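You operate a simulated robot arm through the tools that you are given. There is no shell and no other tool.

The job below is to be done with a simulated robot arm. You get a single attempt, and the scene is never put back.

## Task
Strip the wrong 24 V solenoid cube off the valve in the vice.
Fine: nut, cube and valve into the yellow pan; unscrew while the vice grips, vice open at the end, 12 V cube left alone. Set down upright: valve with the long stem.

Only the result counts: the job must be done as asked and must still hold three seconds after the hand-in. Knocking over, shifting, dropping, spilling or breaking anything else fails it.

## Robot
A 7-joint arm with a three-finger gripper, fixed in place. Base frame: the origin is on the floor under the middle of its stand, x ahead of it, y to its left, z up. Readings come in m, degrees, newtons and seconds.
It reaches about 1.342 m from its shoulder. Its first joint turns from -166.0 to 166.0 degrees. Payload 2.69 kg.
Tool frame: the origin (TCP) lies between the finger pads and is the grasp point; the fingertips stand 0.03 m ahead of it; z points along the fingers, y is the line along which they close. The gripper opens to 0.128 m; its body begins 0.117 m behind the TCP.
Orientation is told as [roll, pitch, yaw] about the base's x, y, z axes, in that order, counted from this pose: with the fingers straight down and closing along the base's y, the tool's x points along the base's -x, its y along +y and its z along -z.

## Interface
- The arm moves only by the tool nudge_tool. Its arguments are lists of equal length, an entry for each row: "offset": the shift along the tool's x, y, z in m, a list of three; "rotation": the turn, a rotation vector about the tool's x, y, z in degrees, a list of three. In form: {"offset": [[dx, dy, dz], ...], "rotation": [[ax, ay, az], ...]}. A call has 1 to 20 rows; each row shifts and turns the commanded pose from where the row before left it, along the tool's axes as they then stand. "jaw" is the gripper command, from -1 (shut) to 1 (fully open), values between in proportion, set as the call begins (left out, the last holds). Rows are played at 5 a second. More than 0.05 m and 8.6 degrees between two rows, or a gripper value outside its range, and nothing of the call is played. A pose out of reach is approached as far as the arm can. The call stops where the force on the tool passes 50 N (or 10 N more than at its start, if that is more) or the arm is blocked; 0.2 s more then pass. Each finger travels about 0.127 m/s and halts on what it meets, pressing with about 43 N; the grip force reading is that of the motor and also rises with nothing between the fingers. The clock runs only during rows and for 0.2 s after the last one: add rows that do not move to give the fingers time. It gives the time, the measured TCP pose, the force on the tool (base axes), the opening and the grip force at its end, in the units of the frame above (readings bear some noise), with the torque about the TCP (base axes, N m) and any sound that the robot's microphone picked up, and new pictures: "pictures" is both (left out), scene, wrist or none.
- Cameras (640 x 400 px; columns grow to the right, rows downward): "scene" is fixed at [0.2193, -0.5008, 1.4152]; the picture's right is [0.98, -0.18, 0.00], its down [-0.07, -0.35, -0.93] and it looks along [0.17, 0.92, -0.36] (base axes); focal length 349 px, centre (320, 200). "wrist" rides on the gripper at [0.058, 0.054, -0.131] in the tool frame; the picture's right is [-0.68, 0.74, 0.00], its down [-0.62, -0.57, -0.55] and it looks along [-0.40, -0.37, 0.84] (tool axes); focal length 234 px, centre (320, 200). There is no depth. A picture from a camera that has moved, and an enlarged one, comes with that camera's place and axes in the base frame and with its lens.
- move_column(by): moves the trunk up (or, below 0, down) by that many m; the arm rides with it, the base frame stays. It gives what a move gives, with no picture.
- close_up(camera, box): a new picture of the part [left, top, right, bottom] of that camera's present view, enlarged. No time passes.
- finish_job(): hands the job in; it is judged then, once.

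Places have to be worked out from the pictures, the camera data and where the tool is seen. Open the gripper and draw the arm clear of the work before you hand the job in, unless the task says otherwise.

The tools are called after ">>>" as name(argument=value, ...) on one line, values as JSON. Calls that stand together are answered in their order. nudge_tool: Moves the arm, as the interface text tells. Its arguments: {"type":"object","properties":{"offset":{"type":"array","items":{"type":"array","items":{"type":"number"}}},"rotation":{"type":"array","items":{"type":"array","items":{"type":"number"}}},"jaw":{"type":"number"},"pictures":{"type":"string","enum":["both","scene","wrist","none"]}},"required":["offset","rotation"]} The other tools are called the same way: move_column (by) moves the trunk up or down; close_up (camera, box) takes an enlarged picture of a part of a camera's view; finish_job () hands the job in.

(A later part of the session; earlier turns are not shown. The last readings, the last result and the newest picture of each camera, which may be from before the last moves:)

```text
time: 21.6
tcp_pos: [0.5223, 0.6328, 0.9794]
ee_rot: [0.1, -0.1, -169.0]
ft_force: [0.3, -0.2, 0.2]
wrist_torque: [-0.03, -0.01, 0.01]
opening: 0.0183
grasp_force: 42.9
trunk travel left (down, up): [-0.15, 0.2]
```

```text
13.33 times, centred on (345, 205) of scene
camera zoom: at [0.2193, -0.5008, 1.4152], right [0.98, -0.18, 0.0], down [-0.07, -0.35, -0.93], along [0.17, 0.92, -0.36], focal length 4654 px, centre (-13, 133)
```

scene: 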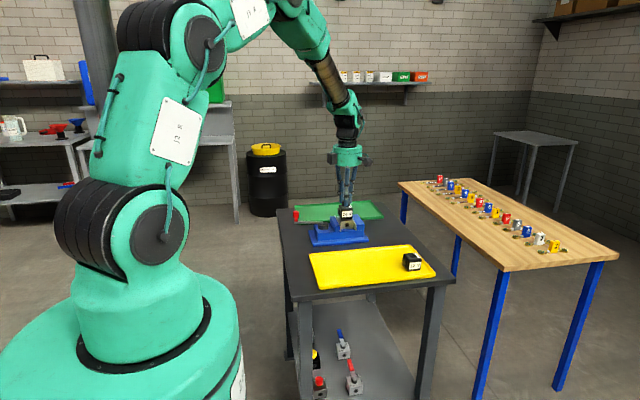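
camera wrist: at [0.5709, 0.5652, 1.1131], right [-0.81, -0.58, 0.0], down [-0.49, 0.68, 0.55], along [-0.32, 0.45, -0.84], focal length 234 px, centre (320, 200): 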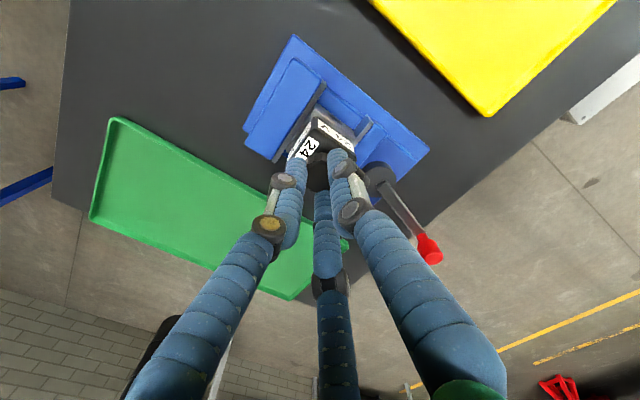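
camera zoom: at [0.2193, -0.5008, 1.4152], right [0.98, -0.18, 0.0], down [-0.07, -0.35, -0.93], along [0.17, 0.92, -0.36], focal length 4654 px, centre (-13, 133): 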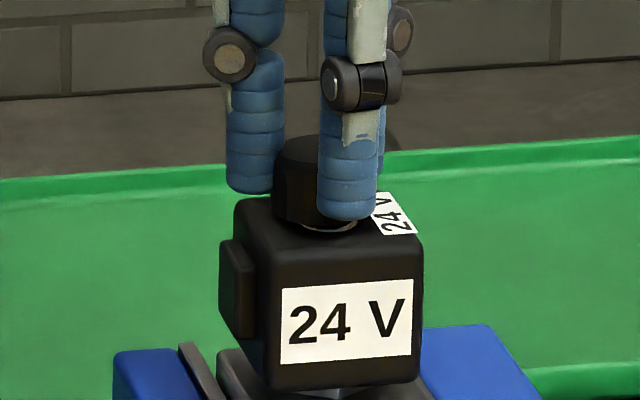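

The cube is back at its original place and forces are ~0; the tool still reads ~3 mm from the stem axis. I move the remaining distance and read the force.

>>> nudge_tool(offset=[[0.0014, 0.0014, 0], [0.0013, 0.0013, 0], [0, 0, 0]], rotation=[[0, 0, 0], [0, 0, 0], [0, 0, 0]])

>>> close_up(camera="scene", box=[321, 190, 369, 220])

>>> close_up(camera="wrist", box=[256, 100, 384, 180])

```text
time: 22.4
tcp_pos: [0.5248, 0.6307, 0.9809]
ee_rot: [0.1, 0.0, -169.0]
ft_force: [0.1, 0.5, 0.1]
wrist_torque: [0.03, -0.01, -0.01]
opening: 0.0184
grasp_force: 42.5
trunk travel left (down, up): [-0.15, 0.2]
camera wrist: at [0.5928, 0.5889, 1.112], right [-0.52, -0.85, 0.0], down [-0.71, 0.44, 0.55], along [-0.47, 0.29, -0.84], focal length 234 px, centre (320, 200)
```

scene: 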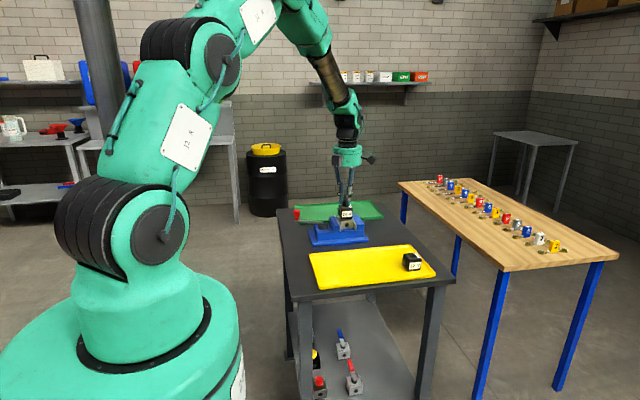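
wrist: 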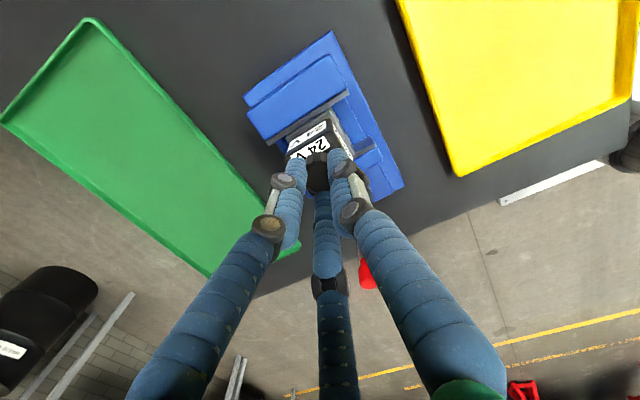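

```text
13.33 times, centred on (345, 205) of scene
camera zoom: at [0.2193, -0.5008, 1.4152], right [0.98, -0.18, 0.0], down [-0.07, -0.35, -0.93], along [0.17, 0.92, -0.36], focal length 4654 px, centre (-13, 133)
```

zoom: 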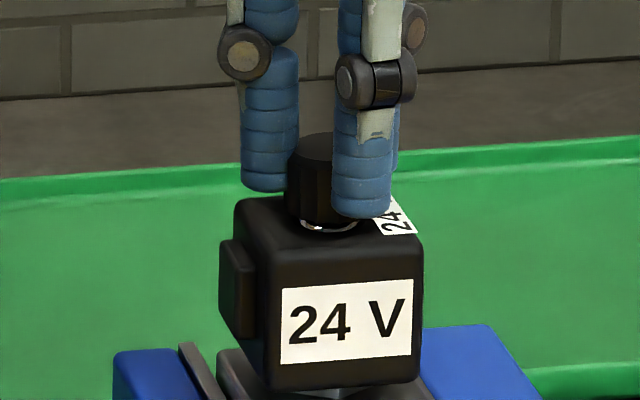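

```text
5.00 times, centred on (320, 140) of wrist
camera zoom: at [0.5928, 0.5889, 1.112], right [-0.52, -0.85, 0.0], down [-0.71, 0.44, 0.55], along [-0.47, 0.29, -0.84], focal length 1171 px, centre (320, 500)
```

zoom: 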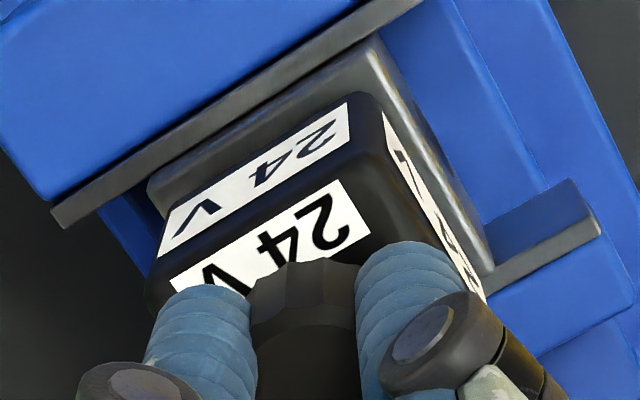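

The nut moved 3 mm sideways with no force, so it seems to be off the thread. I lift 4 mm gently and check force and whether the cube stays.

>>> nudge_tool(offset=[[0, 0, -0.002], [0, 0, -0.002], [0, 0, 0]], rotation=[[0, 0, 0], [0, 0, 0], [0, 0, 0]], pictures="none")

>>> close_up(camera="scene", box=[321, 190, 369, 220])

```text
time: 23.2
tcp_pos: [0.5257, 0.6298, 0.9854]
ee_rot: [0.0, 0.1, -169.1]
ft_force: [-0.7, 0.9, -0.1]
wrist_torque: [0.02, -0.01, -0.02]
opening: 0.0181
grasp_force: 42.7
trunk travel left (down, up): [-0.15, 0.2]
```

```text
13.33 times, centred on (345, 205) of scene
camera zoom: at [0.2193, -0.5008, 1.4152], right [0.98, -0.18, 0.0], down [-0.07, -0.35, -0.93], along [0.17, 0.92, -0.36], focal length 4654 px, centre (-13, 133)
```

zoom: 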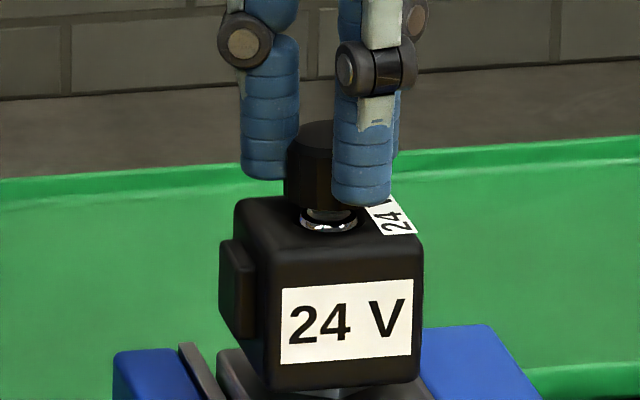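

The nut comes free of the stem with no load; the cube stays put. I lift it well clear and turn the wrist back 41° (to yaw ≈150°), away from the joint limit.

>>> nudge_tool(offset=[[0, 0, -0.02], [0, 0, -0.03], [0, 0, -0.03], [0, 0, 0], [0, 0, 0], [0, 0, 0], [0, 0, 0], [0, 0, 0], [0, 0, 0]], rotation=[[0, 0, 0], [0, 0, 0], [0, 0, 0], [0, 0, 8.2], [0, 0, 8.2], [0, 0, 8.2], [0, 0, 8.2], [0, 0, 8.2], [0, 0, 0]])

>>> close_up(camera="scene", box=[305, 160, 385, 220])

>>> close_up(camera="wrist", box=[256, 80, 384, 200])

```text
time: 25.2
tcp_pos: [0.5252, 0.6305, 1.0676]
ee_rot: [0.1, 0.1, 149.9]
ft_force: [0.4, 0.1, 0.6]
wrist_torque: [-0.02, 0.01, -0.01]
opening: 0.0183
grasp_force: 43.0
trunk travel left (down, up): [-0.15, 0.2]
camera wrist: at [0.5487, 0.5545, 1.1964], right [-0.95, -0.3, 0.0], down [-0.25, 0.8, 0.55], along [-0.16, 0.52, -0.84], focal length 234 px, centre (320, 200)
```

scene: 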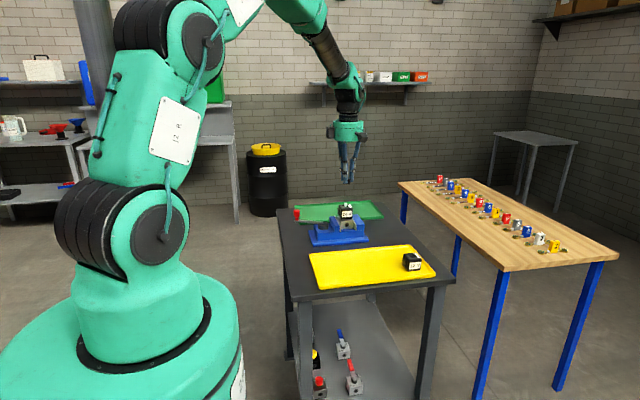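
wrist: 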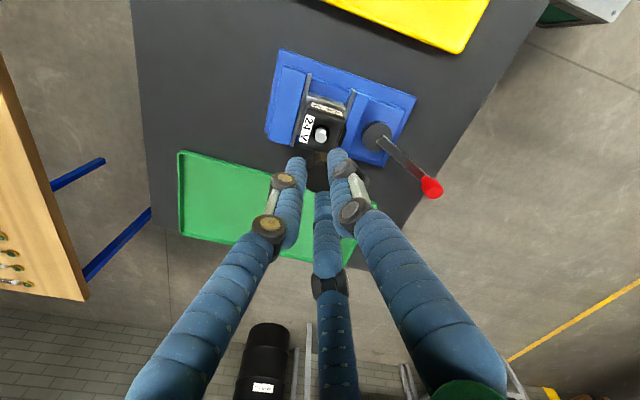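

```text
6.67 times, centred on (345, 190) of scene
camera zoom: at [0.2193, -0.5008, 1.4152], right [0.98, -0.18, 0.0], down [-0.07, -0.35, -0.93], along [0.17, 0.92, -0.36], focal length 2327 px, centre (153, 267)
```

zoom: 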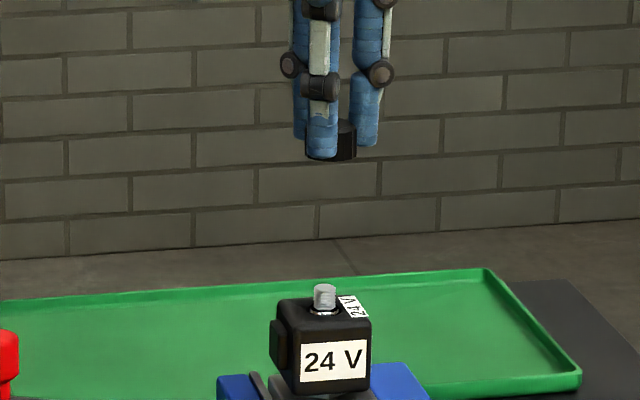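

```text
3.33 times, centred on (320, 140) of wrist
camera zoom: at [0.5487, 0.5545, 1.1964], right [-0.95, -0.3, 0.0], down [-0.25, 0.8, 0.55], along [-0.16, 0.52, -0.84], focal length 781 px, centre (320, 400)
```

zoom: 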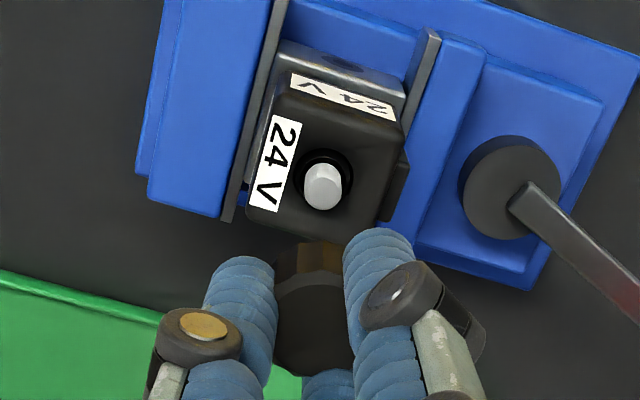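

The nut is held and the stem shows ~10 mm above the cube. I carry the nut over the pan's left area (about 0.415, 0.48) and lower to TCP z≈0.90.

>>> nudge_tool(offset=[[-0.0051, 0.0462, 0], [-0.0051, 0.0462, 0], [-0.0051, 0.0462, 0], [-0.0051, 0.0462, 0], [0, 0, 0.042], [0, 0, 0.042], [0, 0, 0.042], [0, 0, 0.042], [0, 0, 0]], rotation=[[0, 0, 0], [0, 0, 0], [0, 0, 0], [0, 0, 0], [0, 0, 0], [0, 0, 0], [0, 0, 0], [0, 0, 0], [0, 0, 0]])

>>> close_up(camera="scene", box=[296, 225, 376, 285])

```text
time: 27.2
tcp_pos: [0.4164, 0.4806, 0.8948]
ee_rot: [0.0, 0.0, 150.1]
ft_force: [0.2, 0.1, 0.0]
wrist_torque: [-0.03, 0.03, 0.0]
opening: 0.0183
grasp_force: 43.1
trunk travel left (down, up): [-0.15, 0.2]
camera wrist: at [0.4402, 0.4049, 1.0256], right [-0.95, -0.3, 0.0], down [-0.25, 0.8, 0.55], along [-0.16, 0.52, -0.84], focal length 234 px, centre (320, 200)
```

scene: 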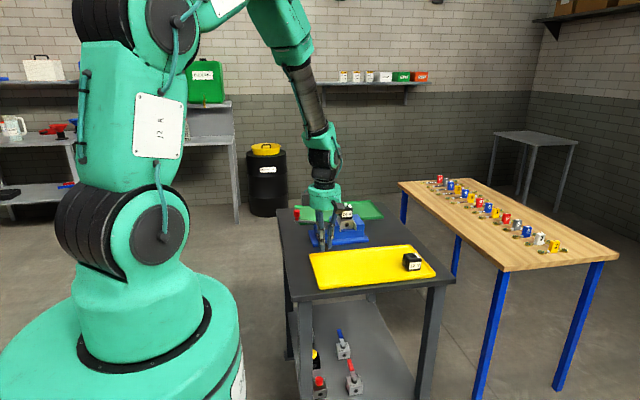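
wrist: 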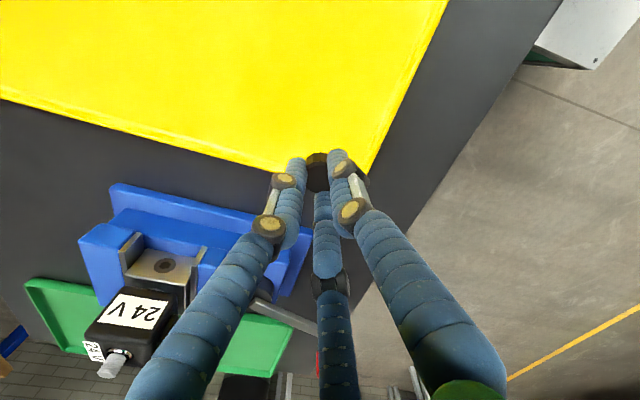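

```text
6.67 times, centred on (336, 255) of scene
camera zoom: at [0.2193, -0.5008, 1.4152], right [0.98, -0.18, 0.0], down [-0.07, -0.35, -0.93], along [0.17, 0.92, -0.36], focal length 2327 px, centre (213, -167)
```

zoom: 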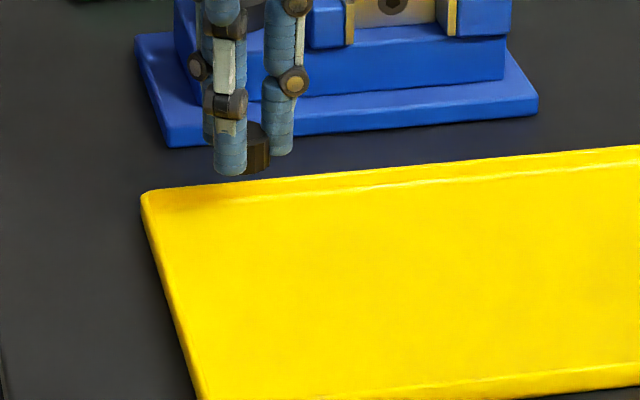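

The nut is close to the pan's far edge, so I shift it 3 cm toward the pan's interior and lower to TCP z≈0.872.

>>> nudge_tool(offset=[[0.0193, 0.0235, 0], [0, 0, 0.012], [0, 0, 0.011], [0, 0, 0]], rotation=[[0, 0, 0], [0, 0, 0], [0, 0, 0], [0, 0, 0]])

>>> close_up(camera="scene", box=[306, 235, 354, 265])

```text
time: 28.2
tcp_pos: [0.4211, 0.4502, 0.8724]
ee_rot: [0.1, 0.1, 150.0]
ft_force: [1.2, -0.3, -0.6]
wrist_torque: [-0.03, 0.06, 0.0]
opening: 0.018
grasp_force: 43.5
trunk travel left (down, up): [-0.15, 0.2]
camera wrist: at [0.4437, 0.3737, 1.0041], right [-0.95, -0.3, 0.0], down [-0.25, 0.8, 0.55], along [-0.16, 0.52, -0.84], focal length 234 px, centre (320, 200)
```

scene: 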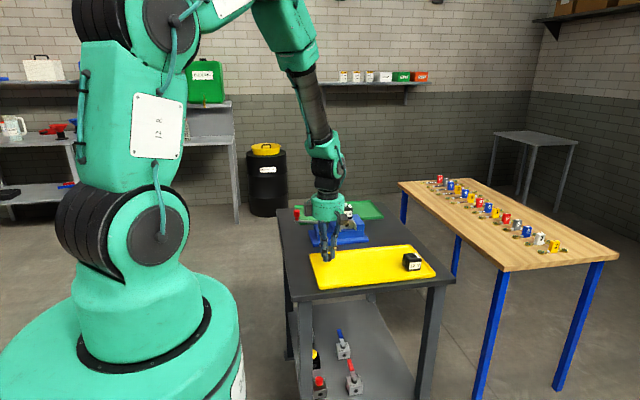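
wrist: 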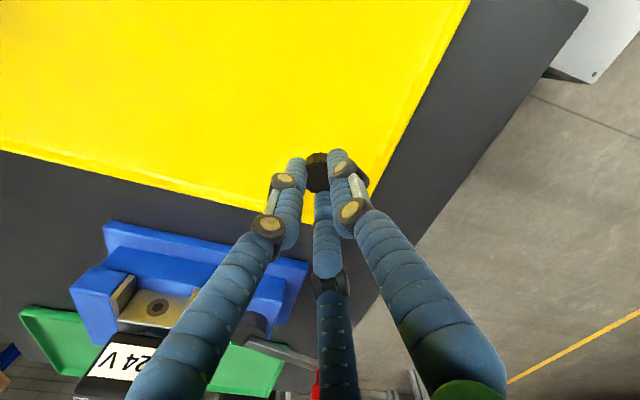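

```text
13.33 times, centred on (330, 250) of scene
camera zoom: at [0.2193, -0.5008, 1.4152], right [0.98, -0.18, 0.0], down [-0.07, -0.35, -0.93], along [0.17, 0.92, -0.36], focal length 4654 px, centre (187, -467)
```

zoom: 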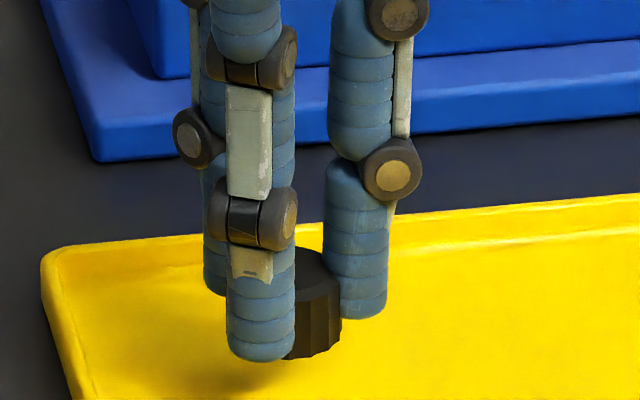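

The nut is now over the pan with its shadow close below. I lower in 1 mm steps, checking force.

>>> nudge_tool(offset=[[0, 0, 0.0015], [0, 0, 0.0015], [0, 0, 0.0015], [0, 0, 0.0015], [0, 0, 0.0015], [0, 0, 0]], rotation=[[0, 0, 0], [0, 0, 0], [0, 0, 0], [0, 0, 0], [0, 0, 0], [0, 0, 0]], pictures="none")

>>> close_up(camera="scene", box=[306, 235, 354, 265])

```text
time: 29.6
tcp_pos: [0.4207, 0.4508, 0.8671]
ee_rot: [0.1, -0.1, 149.9]
ft_force: [-0.4, -0.9, -0.5]
wrist_torque: [0.01, 0.04, 0.0]
opening: 0.0183
grasp_force: 43.0
trunk travel left (down, up): [-0.15, 0.2]
```

```text
13.33 times, centred on (330, 250) of scene
camera zoom: at [0.2193, -0.5008, 1.4152], right [0.98, -0.18, 0.0], down [-0.07, -0.35, -0.93], along [0.17, 0.92, -0.36], focal length 4654 px, centre (187, -467)
```

zoom: 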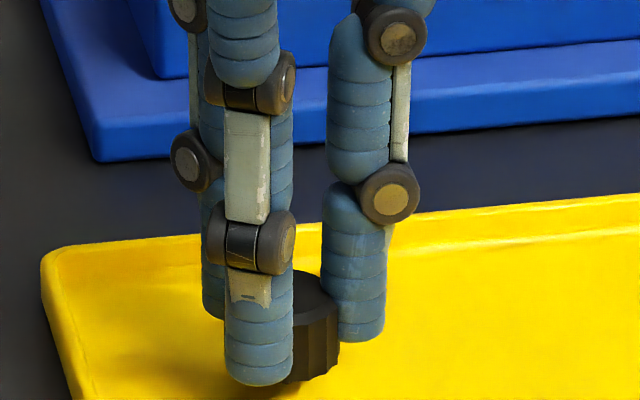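

No contact yet at TCP 0.867. I lower another 5 mm in 1 mm steps.

>>> nudge_tool(offset=[[0, 0, 0.001], [0, 0, 0.001], [0, 0, 0.001], [0, 0, 0.001], [0, 0, 0.001], [0, 0, 0]], rotation=[[0, 0, 0], [0, 0, 0], [0, 0, 0], [0, 0, 0], [0, 0, 0], [0, 0, 0]], pictures="none")

>>> close_up(camera="scene", box=[306, 240, 354, 270])

```text
time: 31.0
tcp_pos: [0.4207, 0.4504, 0.8623]
ee_rot: [0.0, 0.0, 150.0]
ft_force: [0.6, -0.2, 0.4]
wrist_torque: [0.0, -0.02, -0.01]
opening: 0.0182
grasp_force: 42.7
trunk travel left (down, up): [-0.15, 0.2]
```

```text
13.33 times, centred on (330, 255) of scene
camera zoom: at [0.2193, -0.5008, 1.4152], right [0.98, -0.18, 0.0], down [-0.07, -0.35, -0.93], along [0.17, 0.92, -0.36], focal length 4654 px, centre (187, -533)
```

zoom: 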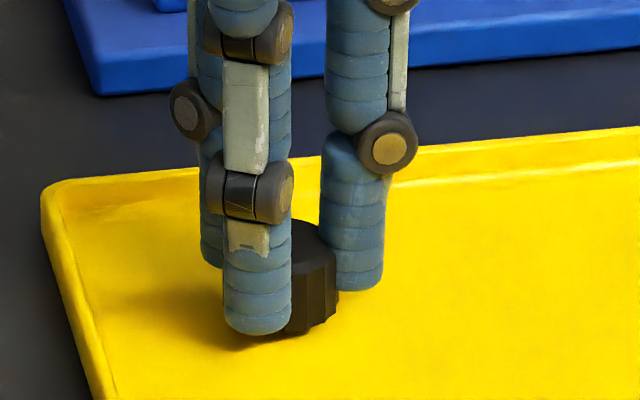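

Still no contact but the shadow is nearly closed. Another 4 mm in 1 mm steps.

>>> nudge_tool(offset=[[0, 0, 0.001], [0, 0, 0.001], [0, 0, 0.001], [0, 0, 0]], rotation=[[0, 0, 0], [0, 0, 0], [0, 0, 0], [0, 0, 0]], pictures="none")

>>> close_up(camera="scene", box=[306, 240, 354, 270])

```text
time: 32.0
tcp_pos: [0.421, 0.4511, 0.8577]
ee_rot: [0.0, 0.0, 150.0]
ft_force: [0.6, -0.4, -0.5]
wrist_torque: [-0.01, -0.03, -0.02]
opening: 0.0183
grasp_force: 43.2
trunk travel left (down, up): [-0.15, 0.2]
```

```text
13.33 times, centred on (330, 255) of scene
camera zoom: at [0.2193, -0.5008, 1.4152], right [0.98, -0.18, 0.0], down [-0.07, -0.35, -0.93], along [0.17, 0.92, -0.36], focal length 4654 px, centre (187, -533)
```

zoom: 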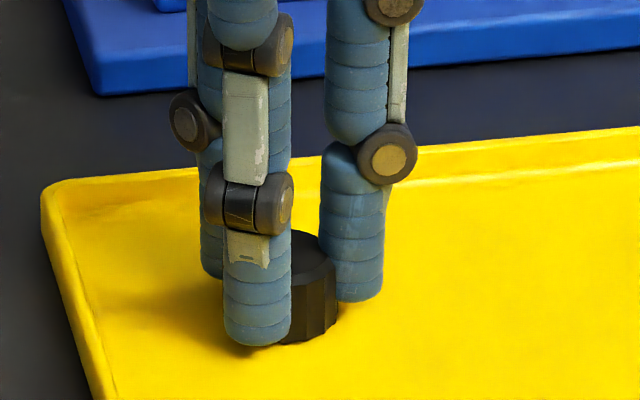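

No force yet at TCP ≈0.858. Continue 3 mm more.

>>> nudge_tool(offset=[[0, 0, 0.001], [0, 0, 0.001], [0, 0, 0.001], [0, 0, 0]], rotation=[[0, 0, 0], [0, 0, 0], [0, 0, 0], [0, 0, 0]], pictures="none")

>>> close_up(camera="scene", box=[306, 240, 354, 270])

```text
time: 33.0
tcp_pos: [0.4196, 0.4508, 0.8583]
ee_rot: [-0.1, 0.1, 150.0]
ft_force: [-3.3, 1.0, 20.4]
wrist_torque: [0.15, 0.16, 0.0]
opening: 0.018
grasp_force: 43.5
trunk travel left (down, up): [-0.15, 0.2]
```

```text
13.33 times, centred on (330, 255) of scene
camera zoom: at [0.2193, -0.5008, 1.4152], right [0.98, -0.18, 0.0], down [-0.07, -0.35, -0.93], along [0.17, 0.92, -0.36], focal length 4654 px, centre (187, -533)
```

zoom: 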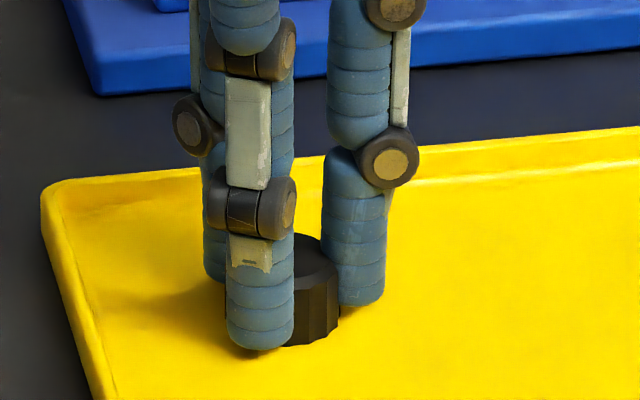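

Contact: 20 N, so the nut is on the pan floor. I back off 2 mm of commanded travel, then open the fingers partway.

>>> nudge_tool(offset=[[0, 0, -0.001], [0, 0, -0.001], [0, 0, 0]], rotation=[[0, 0, 0], [0, 0, 0], [0, 0, 0]], pictures="none")

>>> nudge_tool(offset=[[0, 0, 0], [0, 0, 0], [0, 0, 0]], rotation=[[0, 0, 0], [0, 0, 0], [0, 0, 0]], jaw=-0.2, pictures="none")

>>> close_up(camera="scene", box=[306, 240, 354, 270])

```text
time: 33.8
tcp_pos: [0.4206, 0.4508, 0.8575]
ee_rot: [0.1, 0.0, 150.1]
ft_force: [1.2, 1.4, 2.9]
wrist_torque: [0.08, -0.03, -0.04]
opening: 0.0182
grasp_force: 42.7
trunk travel left (down, up): [-0.15, 0.2]
```

```text
time: 34.6
tcp_pos: [0.4217, 0.4495, 0.8588]
ee_rot: [0.0, 0.1, 150.0]
ft_force: [-0.9, -0.3, -0.5]
wrist_torque: [0.01, 0.01, -0.02]
opening: 0.0513
grasp_force: 0.1
trunk travel left (down, up): [-0.15, 0.2]
```

```text
13.33 times, centred on (330, 255) of scene
camera zoom: at [0.2193, -0.5008, 1.4152], right [0.98, -0.18, 0.0], down [-0.07, -0.35, -0.93], along [0.17, 0.92, -0.36], focal length 4654 px, centre (187, -533)
```

zoom: 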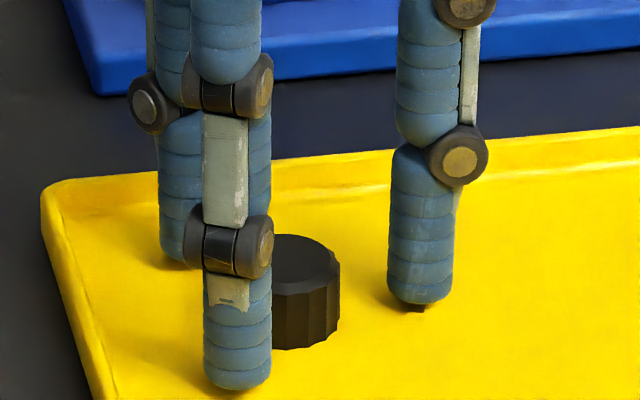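

The nut stands upright in the pan, released. I rise straight up and return above the cube at (0.5255, 0.6305), opening the fingers to ~0.09 m.

>>> nudge_tool(offset=[[0, 0, -0.03], [0, 0, -0.04], [0, 0, -0.045], [0, 0, -0.045], [0, 0, -0.04]], rotation=[[0, 0, 0], [0, 0, 0], [0, 0, 0], [0, 0, 0], [0, 0, 0]], pictures="none")

>>> nudge_tool(offset=[[0, -0.0418, 0], [0, -0.0418, 0], [0, -0.0418, 0], [0, -0.0418, 0], [0, -0.0418, 0], [0, 0, 0]], rotation=[[0, 0, 0], [0, 0, 0], [0, 0, 0], [0, 0, 0], [0, 0, 0], [0, 0, 0]], jaw=0.4)

>>> close_up(camera="scene", box=[305, 170, 385, 230])

>>> close_up(camera="wrist", box=[256, 90, 384, 190])

```text
time: 35.8
tcp_pos: [0.4206, 0.4505, 1.0583]
ee_rot: [0.1, 0.1, 150.0]
ft_force: [0.2, 0.5, 0.3]
wrist_torque: [-0.02, -0.01, -0.01]
opening: 0.0514
grasp_force: 0.0
trunk travel left (down, up): [-0.15, 0.2]
```

```text
time: 37.2
tcp_pos: [0.526, 0.6314, 1.0582]
ee_rot: [0.1, 0.0, 149.9]
ft_force: [1.0, 0.7, 0.4]
wrist_torque: [-0.05, 0.03, 0.04]
opening: 0.0897
grasp_force: 0.1
trunk travel left (down, up): [-0.15, 0.2]
camera wrist: at [0.5497, 0.556, 1.1873], right [-0.95, -0.3, 0.0], down [-0.25, 0.8, 0.55], along [-0.16, 0.52, -0.84], focal length 234 px, centre (320, 200)
```

scene: 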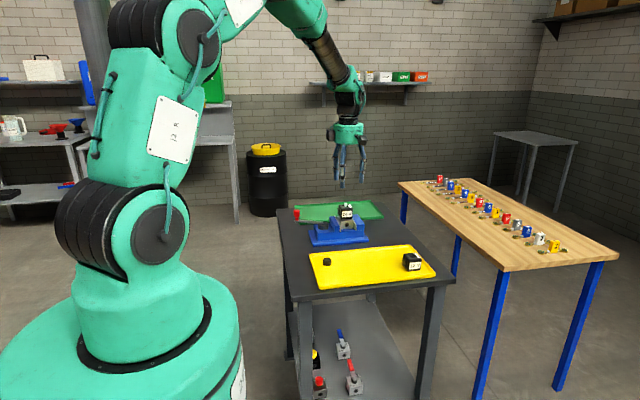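
wrist: 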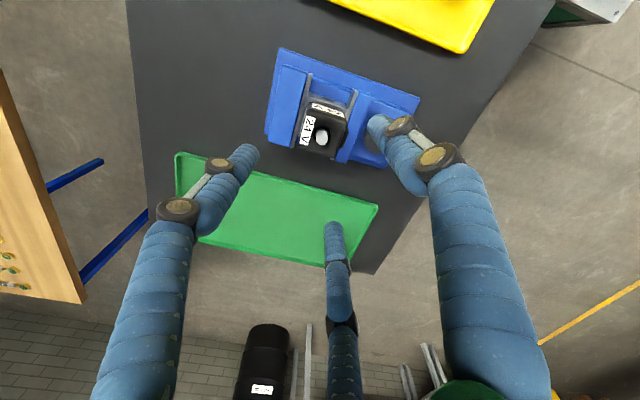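

```text
6.67 times, centred on (345, 200) of scene
camera zoom: at [0.2193, -0.5008, 1.4152], right [0.98, -0.18, 0.0], down [-0.07, -0.35, -0.93], along [0.17, 0.92, -0.36], focal length 2327 px, centre (153, 200)
```

zoom: 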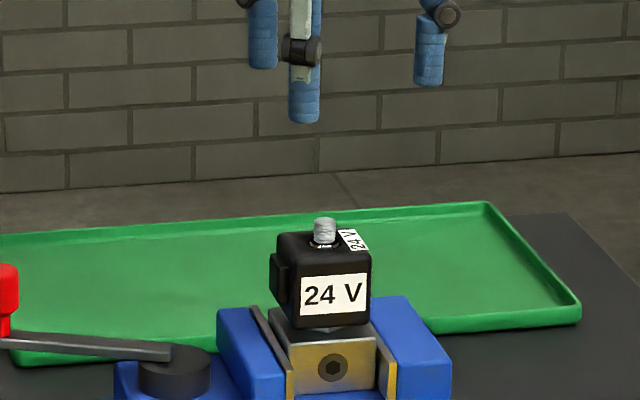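

```text
4.00 times, centred on (320, 140) of wrist
camera zoom: at [0.5497, 0.556, 1.1873], right [-0.95, -0.3, 0.0], down [-0.25, 0.8, 0.55], along [-0.16, 0.52, -0.84], focal length 937 px, centre (320, 440)
```

zoom: 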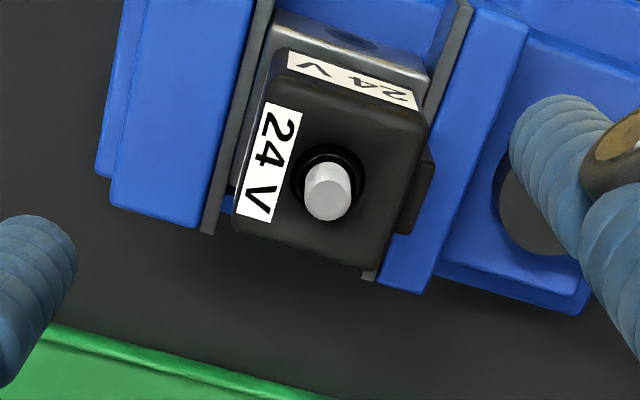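

The stem top appears ~1.5–2 mm toward −x from the tool axis. I correct by 1.5 mm and lower with the fingers wide to TCP z≈0.965 for a check.

>>> nudge_tool(offset=[[-0.0013, 0.0008, 0.031], [0, 0, 0.031], [0, 0, 0.031], [0, 0, 0]], rotation=[[0, 0, 0], [0, 0, 0], [0, 0, 0], [0, 0, 0]])

>>> close_up(camera="scene", box=[313, 185, 377, 225])

>>> close_up(camera="wrist", box=[224, 80, 416, 200])

```text
time: 38.2
tcp_pos: [0.5247, 0.6317, 0.9643]
ee_rot: [0.1, 0.0, 150.1]
ft_force: [0.0, -0.3, 0.5]
wrist_torque: [-0.01, 0.03, 0.01]
opening: 0.0895
grasp_force: 0.1
trunk travel left (down, up): [-0.15, 0.2]
camera wrist: at [0.5471, 0.5558, 1.0949], right [-0.95, -0.3, 0.0], down [-0.25, 0.8, 0.55], along [-0.16, 0.52, -0.84], focal length 234 px, centre (320, 200)
```

scene: 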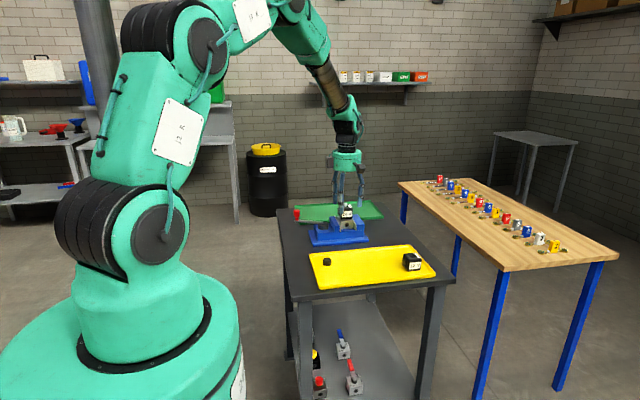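
wrist: 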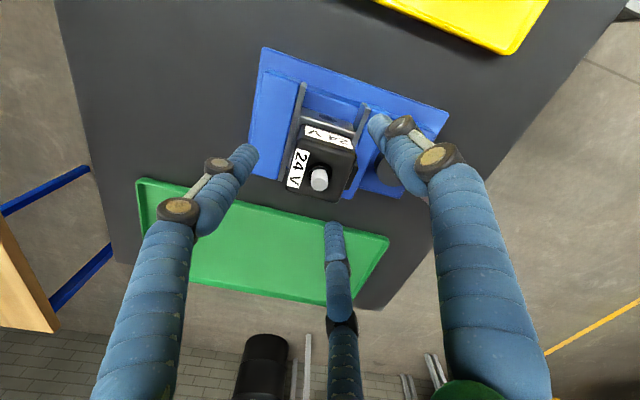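

```text
10.00 times, centred on (345, 205) of scene
camera zoom: at [0.2193, -0.5008, 1.4152], right [0.98, -0.18, 0.0], down [-0.07, -0.35, -0.93], along [0.17, 0.92, -0.36], focal length 3490 px, centre (70, 150)
```

zoom: 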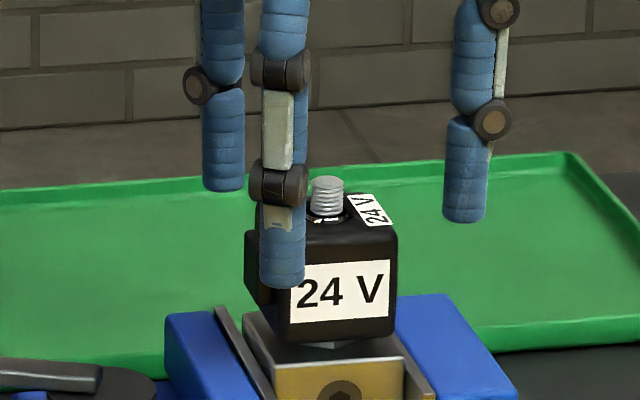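

```text
3.33 times, centred on (320, 140) of wrist
camera zoom: at [0.5471, 0.5558, 1.0949], right [-0.95, -0.3, 0.0], down [-0.25, 0.8, 0.55], along [-0.16, 0.52, -0.84], focal length 781 px, centre (320, 400)
```

zoom: 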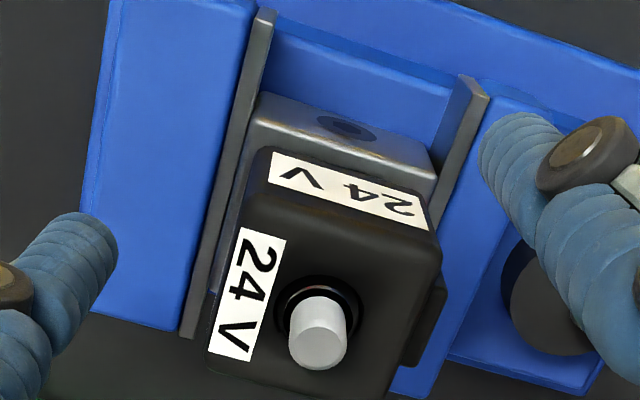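

The stem and cube look fine; I shift ~1.5 mm in −y to match the known stem axis and lower to TCP z≈0.944 so the fingers straddle the cube.

>>> nudge_tool(offset=[[0, 0.0016, 0.01], [0, 0, 0.01], [0, 0, 0]], rotation=[[0, 0, 0], [0, 0, 0], [0, 0, 0]], pictures="none")

>>> close_up(camera="scene", box=[313, 190, 377, 230])

>>> close_up(camera="wrist", box=[224, 80, 416, 200])

```text
time: 39.0
tcp_pos: [0.524, 0.6311, 0.9437]
ee_rot: [0.1, 0.1, 150.0]
ft_force: [0.9, -0.9, -0.4]
wrist_torque: [0.01, 0.0, -0.01]
opening: 0.0896
grasp_force: 0.1
trunk travel left (down, up): [-0.15, 0.2]
```

```text
10.00 times, centred on (345, 210) of scene
camera zoom: at [0.2193, -0.5008, 1.4152], right [0.98, -0.18, 0.0], down [-0.07, -0.35, -0.93], along [0.17, 0.92, -0.36], focal length 3490 px, centre (70, 100)
```

zoom: 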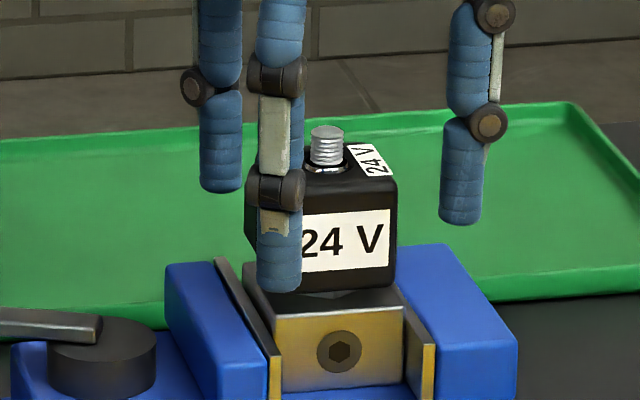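

```text
3.33 times, centred on (320, 140) of wrist
camera zoom: at [0.5462, 0.555, 1.0749], right [-0.95, -0.3, 0.0], down [-0.25, 0.8, 0.55], along [-0.16, 0.52, -0.84], focal length 781 px, centre (320, 400)
```

zoom: 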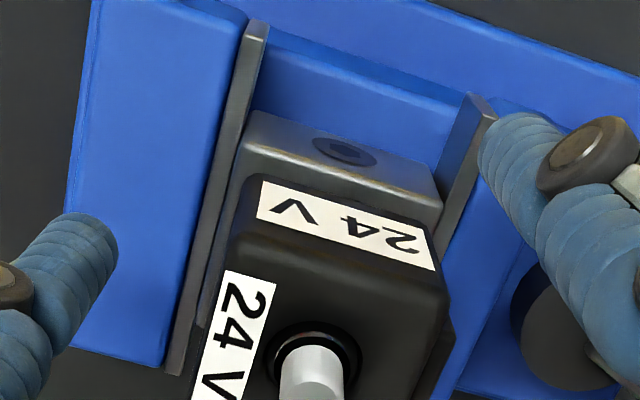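

Tips are at z≈0.914, above the valve top and jaws. I close the fingers on the cube.

>>> nudge_tool(offset=[[0, 0, 0], [0, 0, 0], [0, 0, 0], [0, 0, 0]], rotation=[[0, 0, 0], [0, 0, 0], [0, 0, 0], [0, 0, 0]], jaw=-1)

>>> close_up(camera="scene", box=[313, 190, 377, 230])

>>> close_up(camera="wrist", box=[224, 100, 416, 220])

```text
time: 40.0
tcp_pos: [0.5239, 0.6311, 0.945]
ee_rot: [0.1, 0.0, 150.0]
ft_force: [-0.5, 1.4, 0.4]
wrist_torque: [0.0, 0.01, -0.02]
opening: 0.0513
grasp_force: 43.1
trunk travel left (down, up): [-0.15, 0.2]
camera wrist: at [0.546, 0.5548, 1.0751], right [-0.95, -0.3, 0.0], down [-0.25, 0.8, 0.55], along [-0.16, 0.52, -0.84], focal length 234 px, centre (320, 200)
```

scene: 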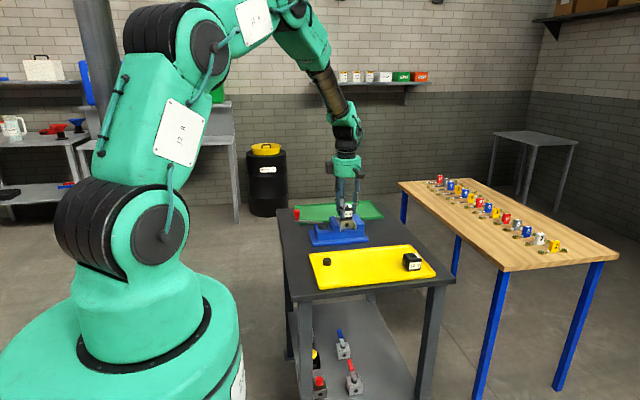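
wrist: 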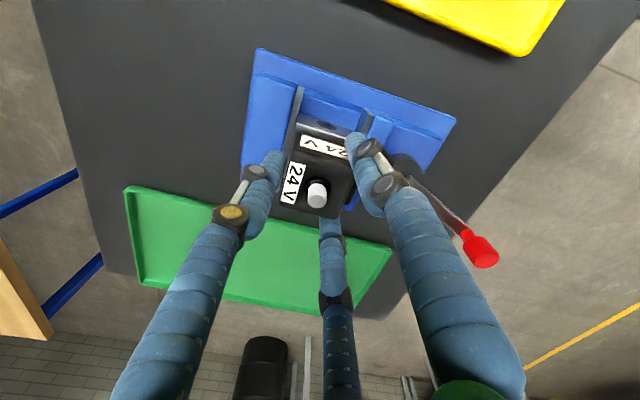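

```text
10.00 times, centred on (345, 210) of scene
camera zoom: at [0.2193, -0.5008, 1.4152], right [0.98, -0.18, 0.0], down [-0.07, -0.35, -0.93], along [0.17, 0.92, -0.36], focal length 3490 px, centre (70, 100)
```

zoom: 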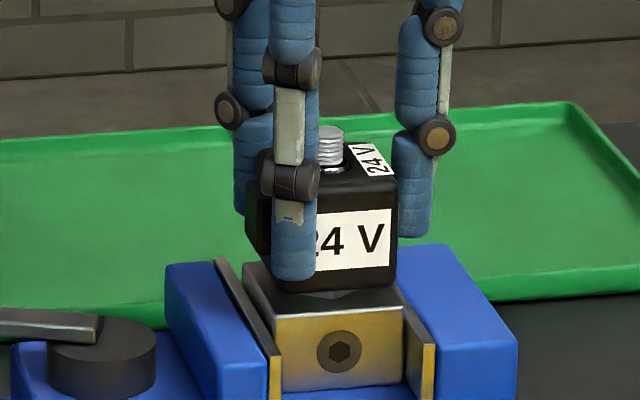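

```text
3.33 times, centred on (320, 160) of wrist
camera zoom: at [0.546, 0.5548, 1.0751], right [-0.95, -0.3, 0.0], down [-0.25, 0.8, 0.55], along [-0.16, 0.52, -0.84], focal length 781 px, centre (320, 333)
```

zoom: 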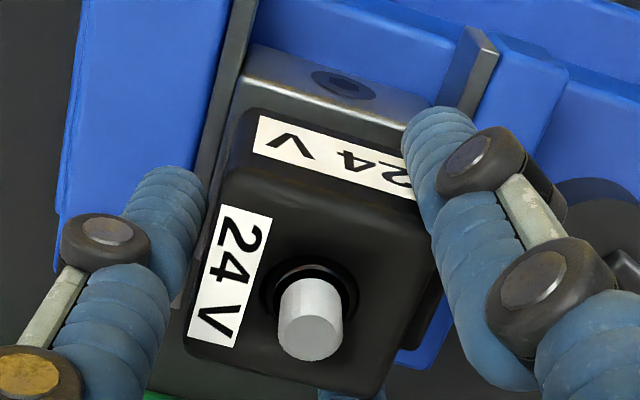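

Grip 43 N at 0.051 m opening with balanced forces. I lift slowly by 6 mm and check that the cube comes along and the valve stays.

>>> nudge_tool(offset=[[0, 0, -0.002], [0, 0, -0.002], [0, 0, -0.002], [0, 0, 0]], rotation=[[0, 0, 0], [0, 0, 0], [0, 0, 0], [0, 0, 0]], pictures="none")

>>> close_up(camera="scene", box=[313, 190, 377, 230])

```text
time: 41.0
tcp_pos: [0.5222, 0.632, 0.9496]
ee_rot: [0.1, 0.0, 150.1]
ft_force: [0.0, 0.5, -1.6]
wrist_torque: [-0.05, 0.01, -0.01]
opening: 0.0516
grasp_force: 42.8
trunk travel left (down, up): [-0.15, 0.2]
```

```text
10.00 times, centred on (345, 210) of scene
camera zoom: at [0.2193, -0.5008, 1.4152], right [0.98, -0.18, 0.0], down [-0.07, -0.35, -0.93], along [0.17, 0.92, -0.36], focal length 3490 px, centre (70, 100)
```

zoom: 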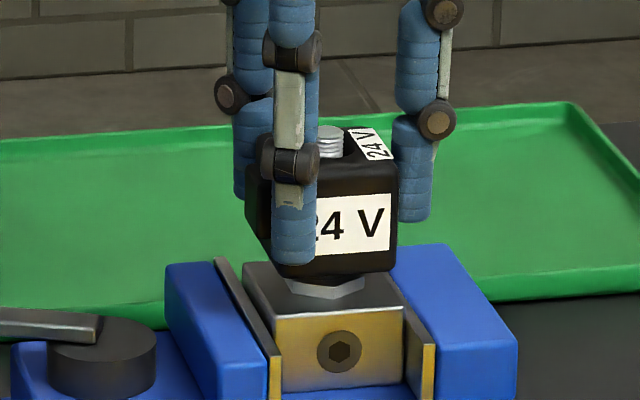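

The cube rises cleanly, −1.6 N load, valve stays in the vice. I continue lifting straight up, slowly at first.

>>> nudge_tool(offset=[[0, 0, -0.005], [0, 0, -0.005], [0, 0, -0.01], [0, 0, -0.01], [0, 0, -0.015], [0, 0, -0.02], [0, 0, -0.02], [0, 0, -0.02], [0, 0, 0]], rotation=[[0, 0, 0], [0, 0, 0], [0, 0, 0], [0, 0, 0], [0, 0, 0], [0, 0, 0], [0, 0, 0], [0, 0, 0], [0, 0, 0]])

>>> close_up(camera="scene", box=[305, 170, 385, 230])

>>> close_up(camera="wrist", box=[224, 100, 416, 220])

```text
time: 43.0
tcp_pos: [0.5228, 0.6303, 1.0551]
ee_rot: [-0.1, -0.1, 150.0]
ft_force: [-0.6, 0.9, -1.8]
wrist_torque: [0.01, 0.0, -0.02]
opening: 0.0517
grasp_force: 42.4
trunk travel left (down, up): [-0.15, 0.2]
camera wrist: at [0.5456, 0.5535, 1.1866], right [-0.95, -0.3, 0.0], down [-0.25, 0.8, 0.55], along [-0.16, 0.52, -0.84], focal length 234 px, centre (320, 200)
```

scene: 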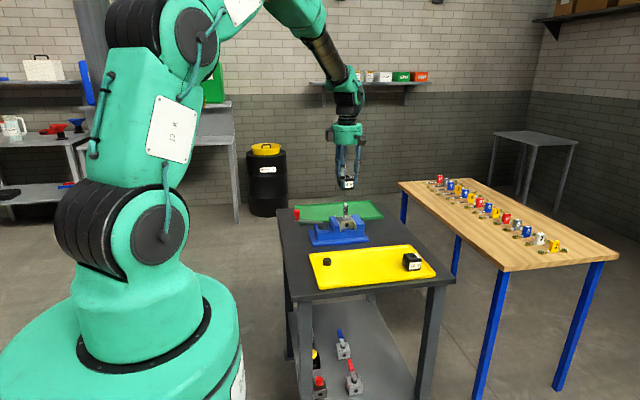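
wrist: 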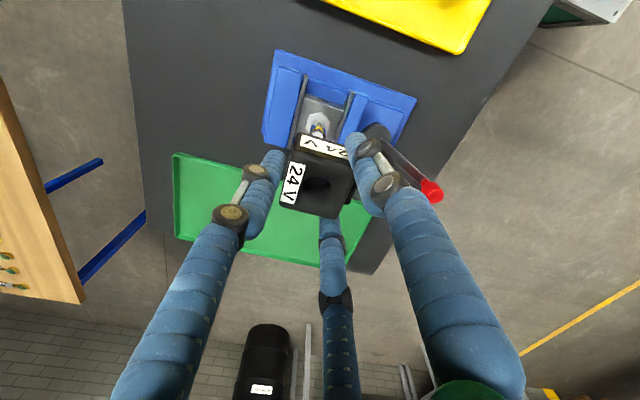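

```text
6.67 times, centred on (345, 200) of scene
camera zoom: at [0.2193, -0.5008, 1.4152], right [0.98, -0.18, 0.0], down [-0.07, -0.35, -0.93], along [0.17, 0.92, -0.36], focal length 2327 px, centre (153, 200)
```

zoom: 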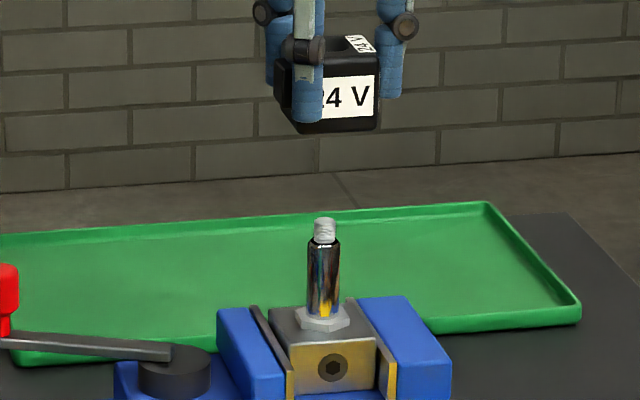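

```text
3.33 times, centred on (320, 160) of wrist
camera zoom: at [0.5456, 0.5535, 1.1866], right [-0.95, -0.3, 0.0], down [-0.25, 0.8, 0.55], along [-0.16, 0.52, -0.84], focal length 781 px, centre (320, 333)
```

zoom: 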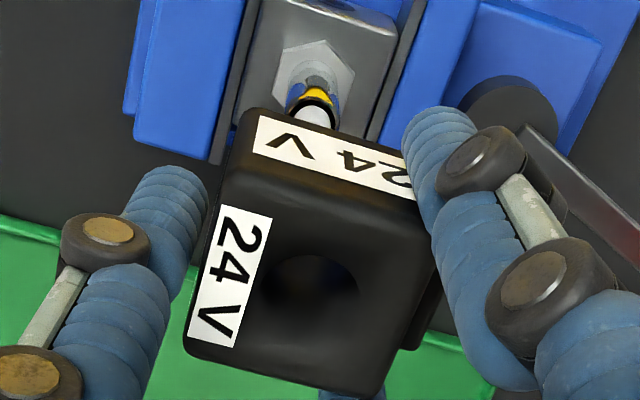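

The cube is off the stem; the bare long stem stays in the vice. I carry the cube to the pan at about (0.50, 0.445) and lower to TCP z≈0.885.

>>> nudge_tool(offset=[[0.0145, 0.0343, 0], [0.0145, 0.0343, 0], [0.0145, 0.0343, 0], [0.0145, 0.0343, 0], [0.0145, 0.0343, 0], [0, 0, 0.042], [0, 0, 0.042], [0, 0, 0.042], [0, 0, 0.042], [0, 0, 0]], rotation=[[0, 0, 0], [0, 0, 0], [0, 0, 0], [0, 0, 0], [0, 0, 0], [0, 0, 0], [0, 0, 0], [0, 0, 0], [0, 0, 0], [0, 0, 0]])

>>> close_up(camera="scene", box=[305, 230, 385, 280])

```text
time: 45.2
tcp_pos: [0.5009, 0.4451, 0.8845]
ee_rot: [0.1, 0.0, 150.0]
ft_force: [0.8, -0.2, -3.0]
wrist_torque: [-0.01, 0.02, 0.02]
opening: 0.0517
grasp_force: 42.3
trunk travel left (down, up): [-0.15, 0.2]
camera wrist: at [0.5242, 0.369, 1.0166], right [-0.95, -0.3, 0.0], down [-0.25, 0.8, 0.55], along [-0.16, 0.52, -0.84], focal length 234 px, centre (320, 200)
```

scene: 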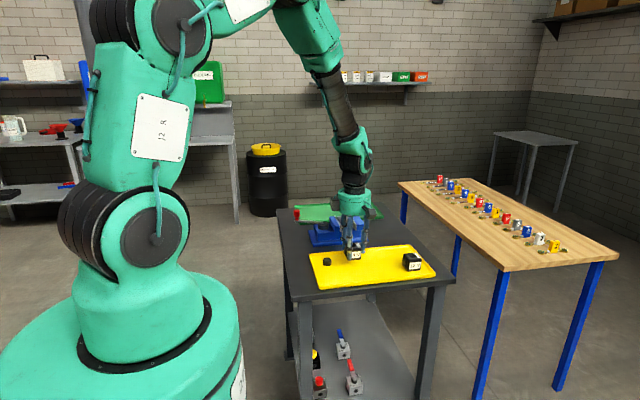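
wrist: 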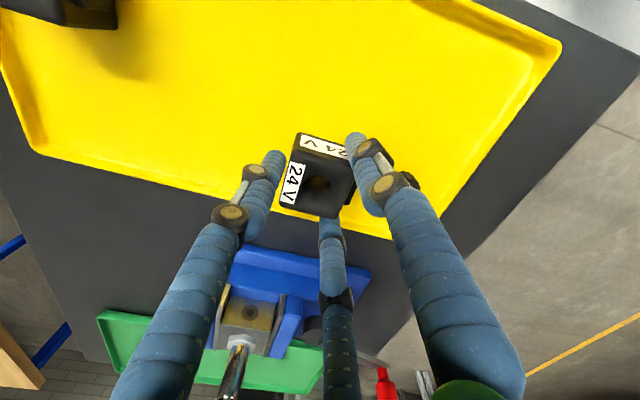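

```text
8.00 times, centred on (345, 255) of scene
camera zoom: at [0.2193, -0.5008, 1.4152], right [0.98, -0.18, 0.0], down [-0.07, -0.35, -0.93], along [0.17, 0.92, -0.36], focal length 2792 px, centre (120, -240)
```

zoom: 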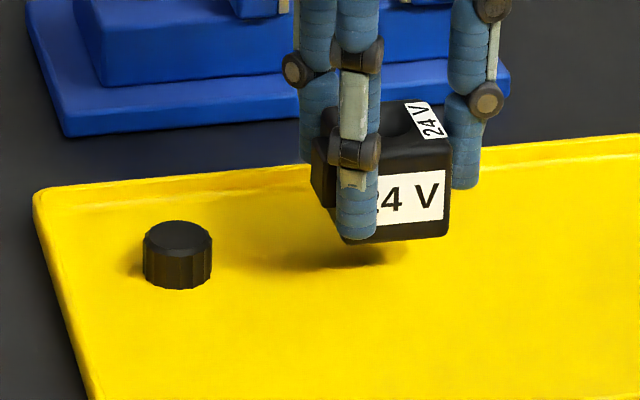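

The cube hangs level over the pan with the nut safely to its left. I lower to ~TCP 0.868, then go in 1 mm steps.

>>> nudge_tool(offset=[[0, 0, 0.004], [0, 0, 0.004], [0, 0, 0.004], [0, 0, 0.003], [0, 0, 0.001], [0, 0, 0]], rotation=[[0, 0, 0], [0, 0, 0], [0, 0, 0], [0, 0, 0], [0, 0, 0], [0, 0, 0]], pictures="none")

>>> nudge_tool(offset=[[0, 0, 0.001], [0, 0, 0.001], [0, 0, 0.001], [0, 0, 0]], rotation=[[0, 0, 0], [0, 0, 0], [0, 0, 0], [0, 0, 0]], pictures="none")

>>> close_up(camera="scene", box=[305, 230, 385, 280])

```text
time: 46.6
tcp_pos: [0.4996, 0.4451, 0.8709]
ee_rot: [0.0, 0.1, 150.1]
ft_force: [0.1, 0.2, -2.0]
wrist_torque: [0.0, 0.0, -0.01]
opening: 0.0515
grasp_force: 43.2
trunk travel left (down, up): [-0.15, 0.2]
```

```text
time: 47.6
tcp_pos: [0.5006, 0.445, 0.8686]
ee_rot: [0.0, 0.0, 150.0]
ft_force: [0.5, 0.2, -2.6]
wrist_torque: [0.0, 0.0, -0.04]
opening: 0.0517
grasp_force: 43.1
trunk travel left (down, up): [-0.15, 0.2]
```

```text
8.00 times, centred on (345, 255) of scene
camera zoom: at [0.2193, -0.5008, 1.4152], right [0.98, -0.18, 0.0], down [-0.07, -0.35, -0.93], along [0.17, 0.92, -0.36], focal length 2792 px, centre (120, -240)
```

zoom: 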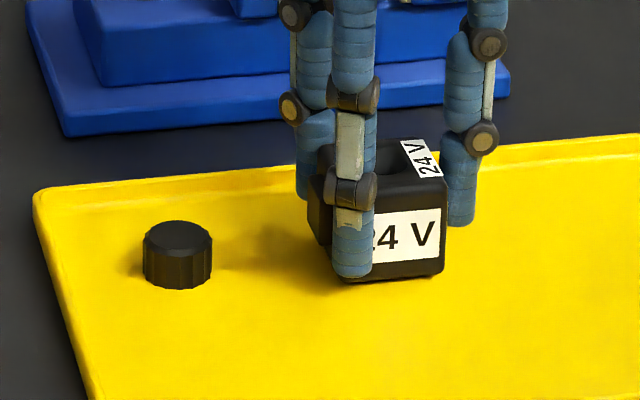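

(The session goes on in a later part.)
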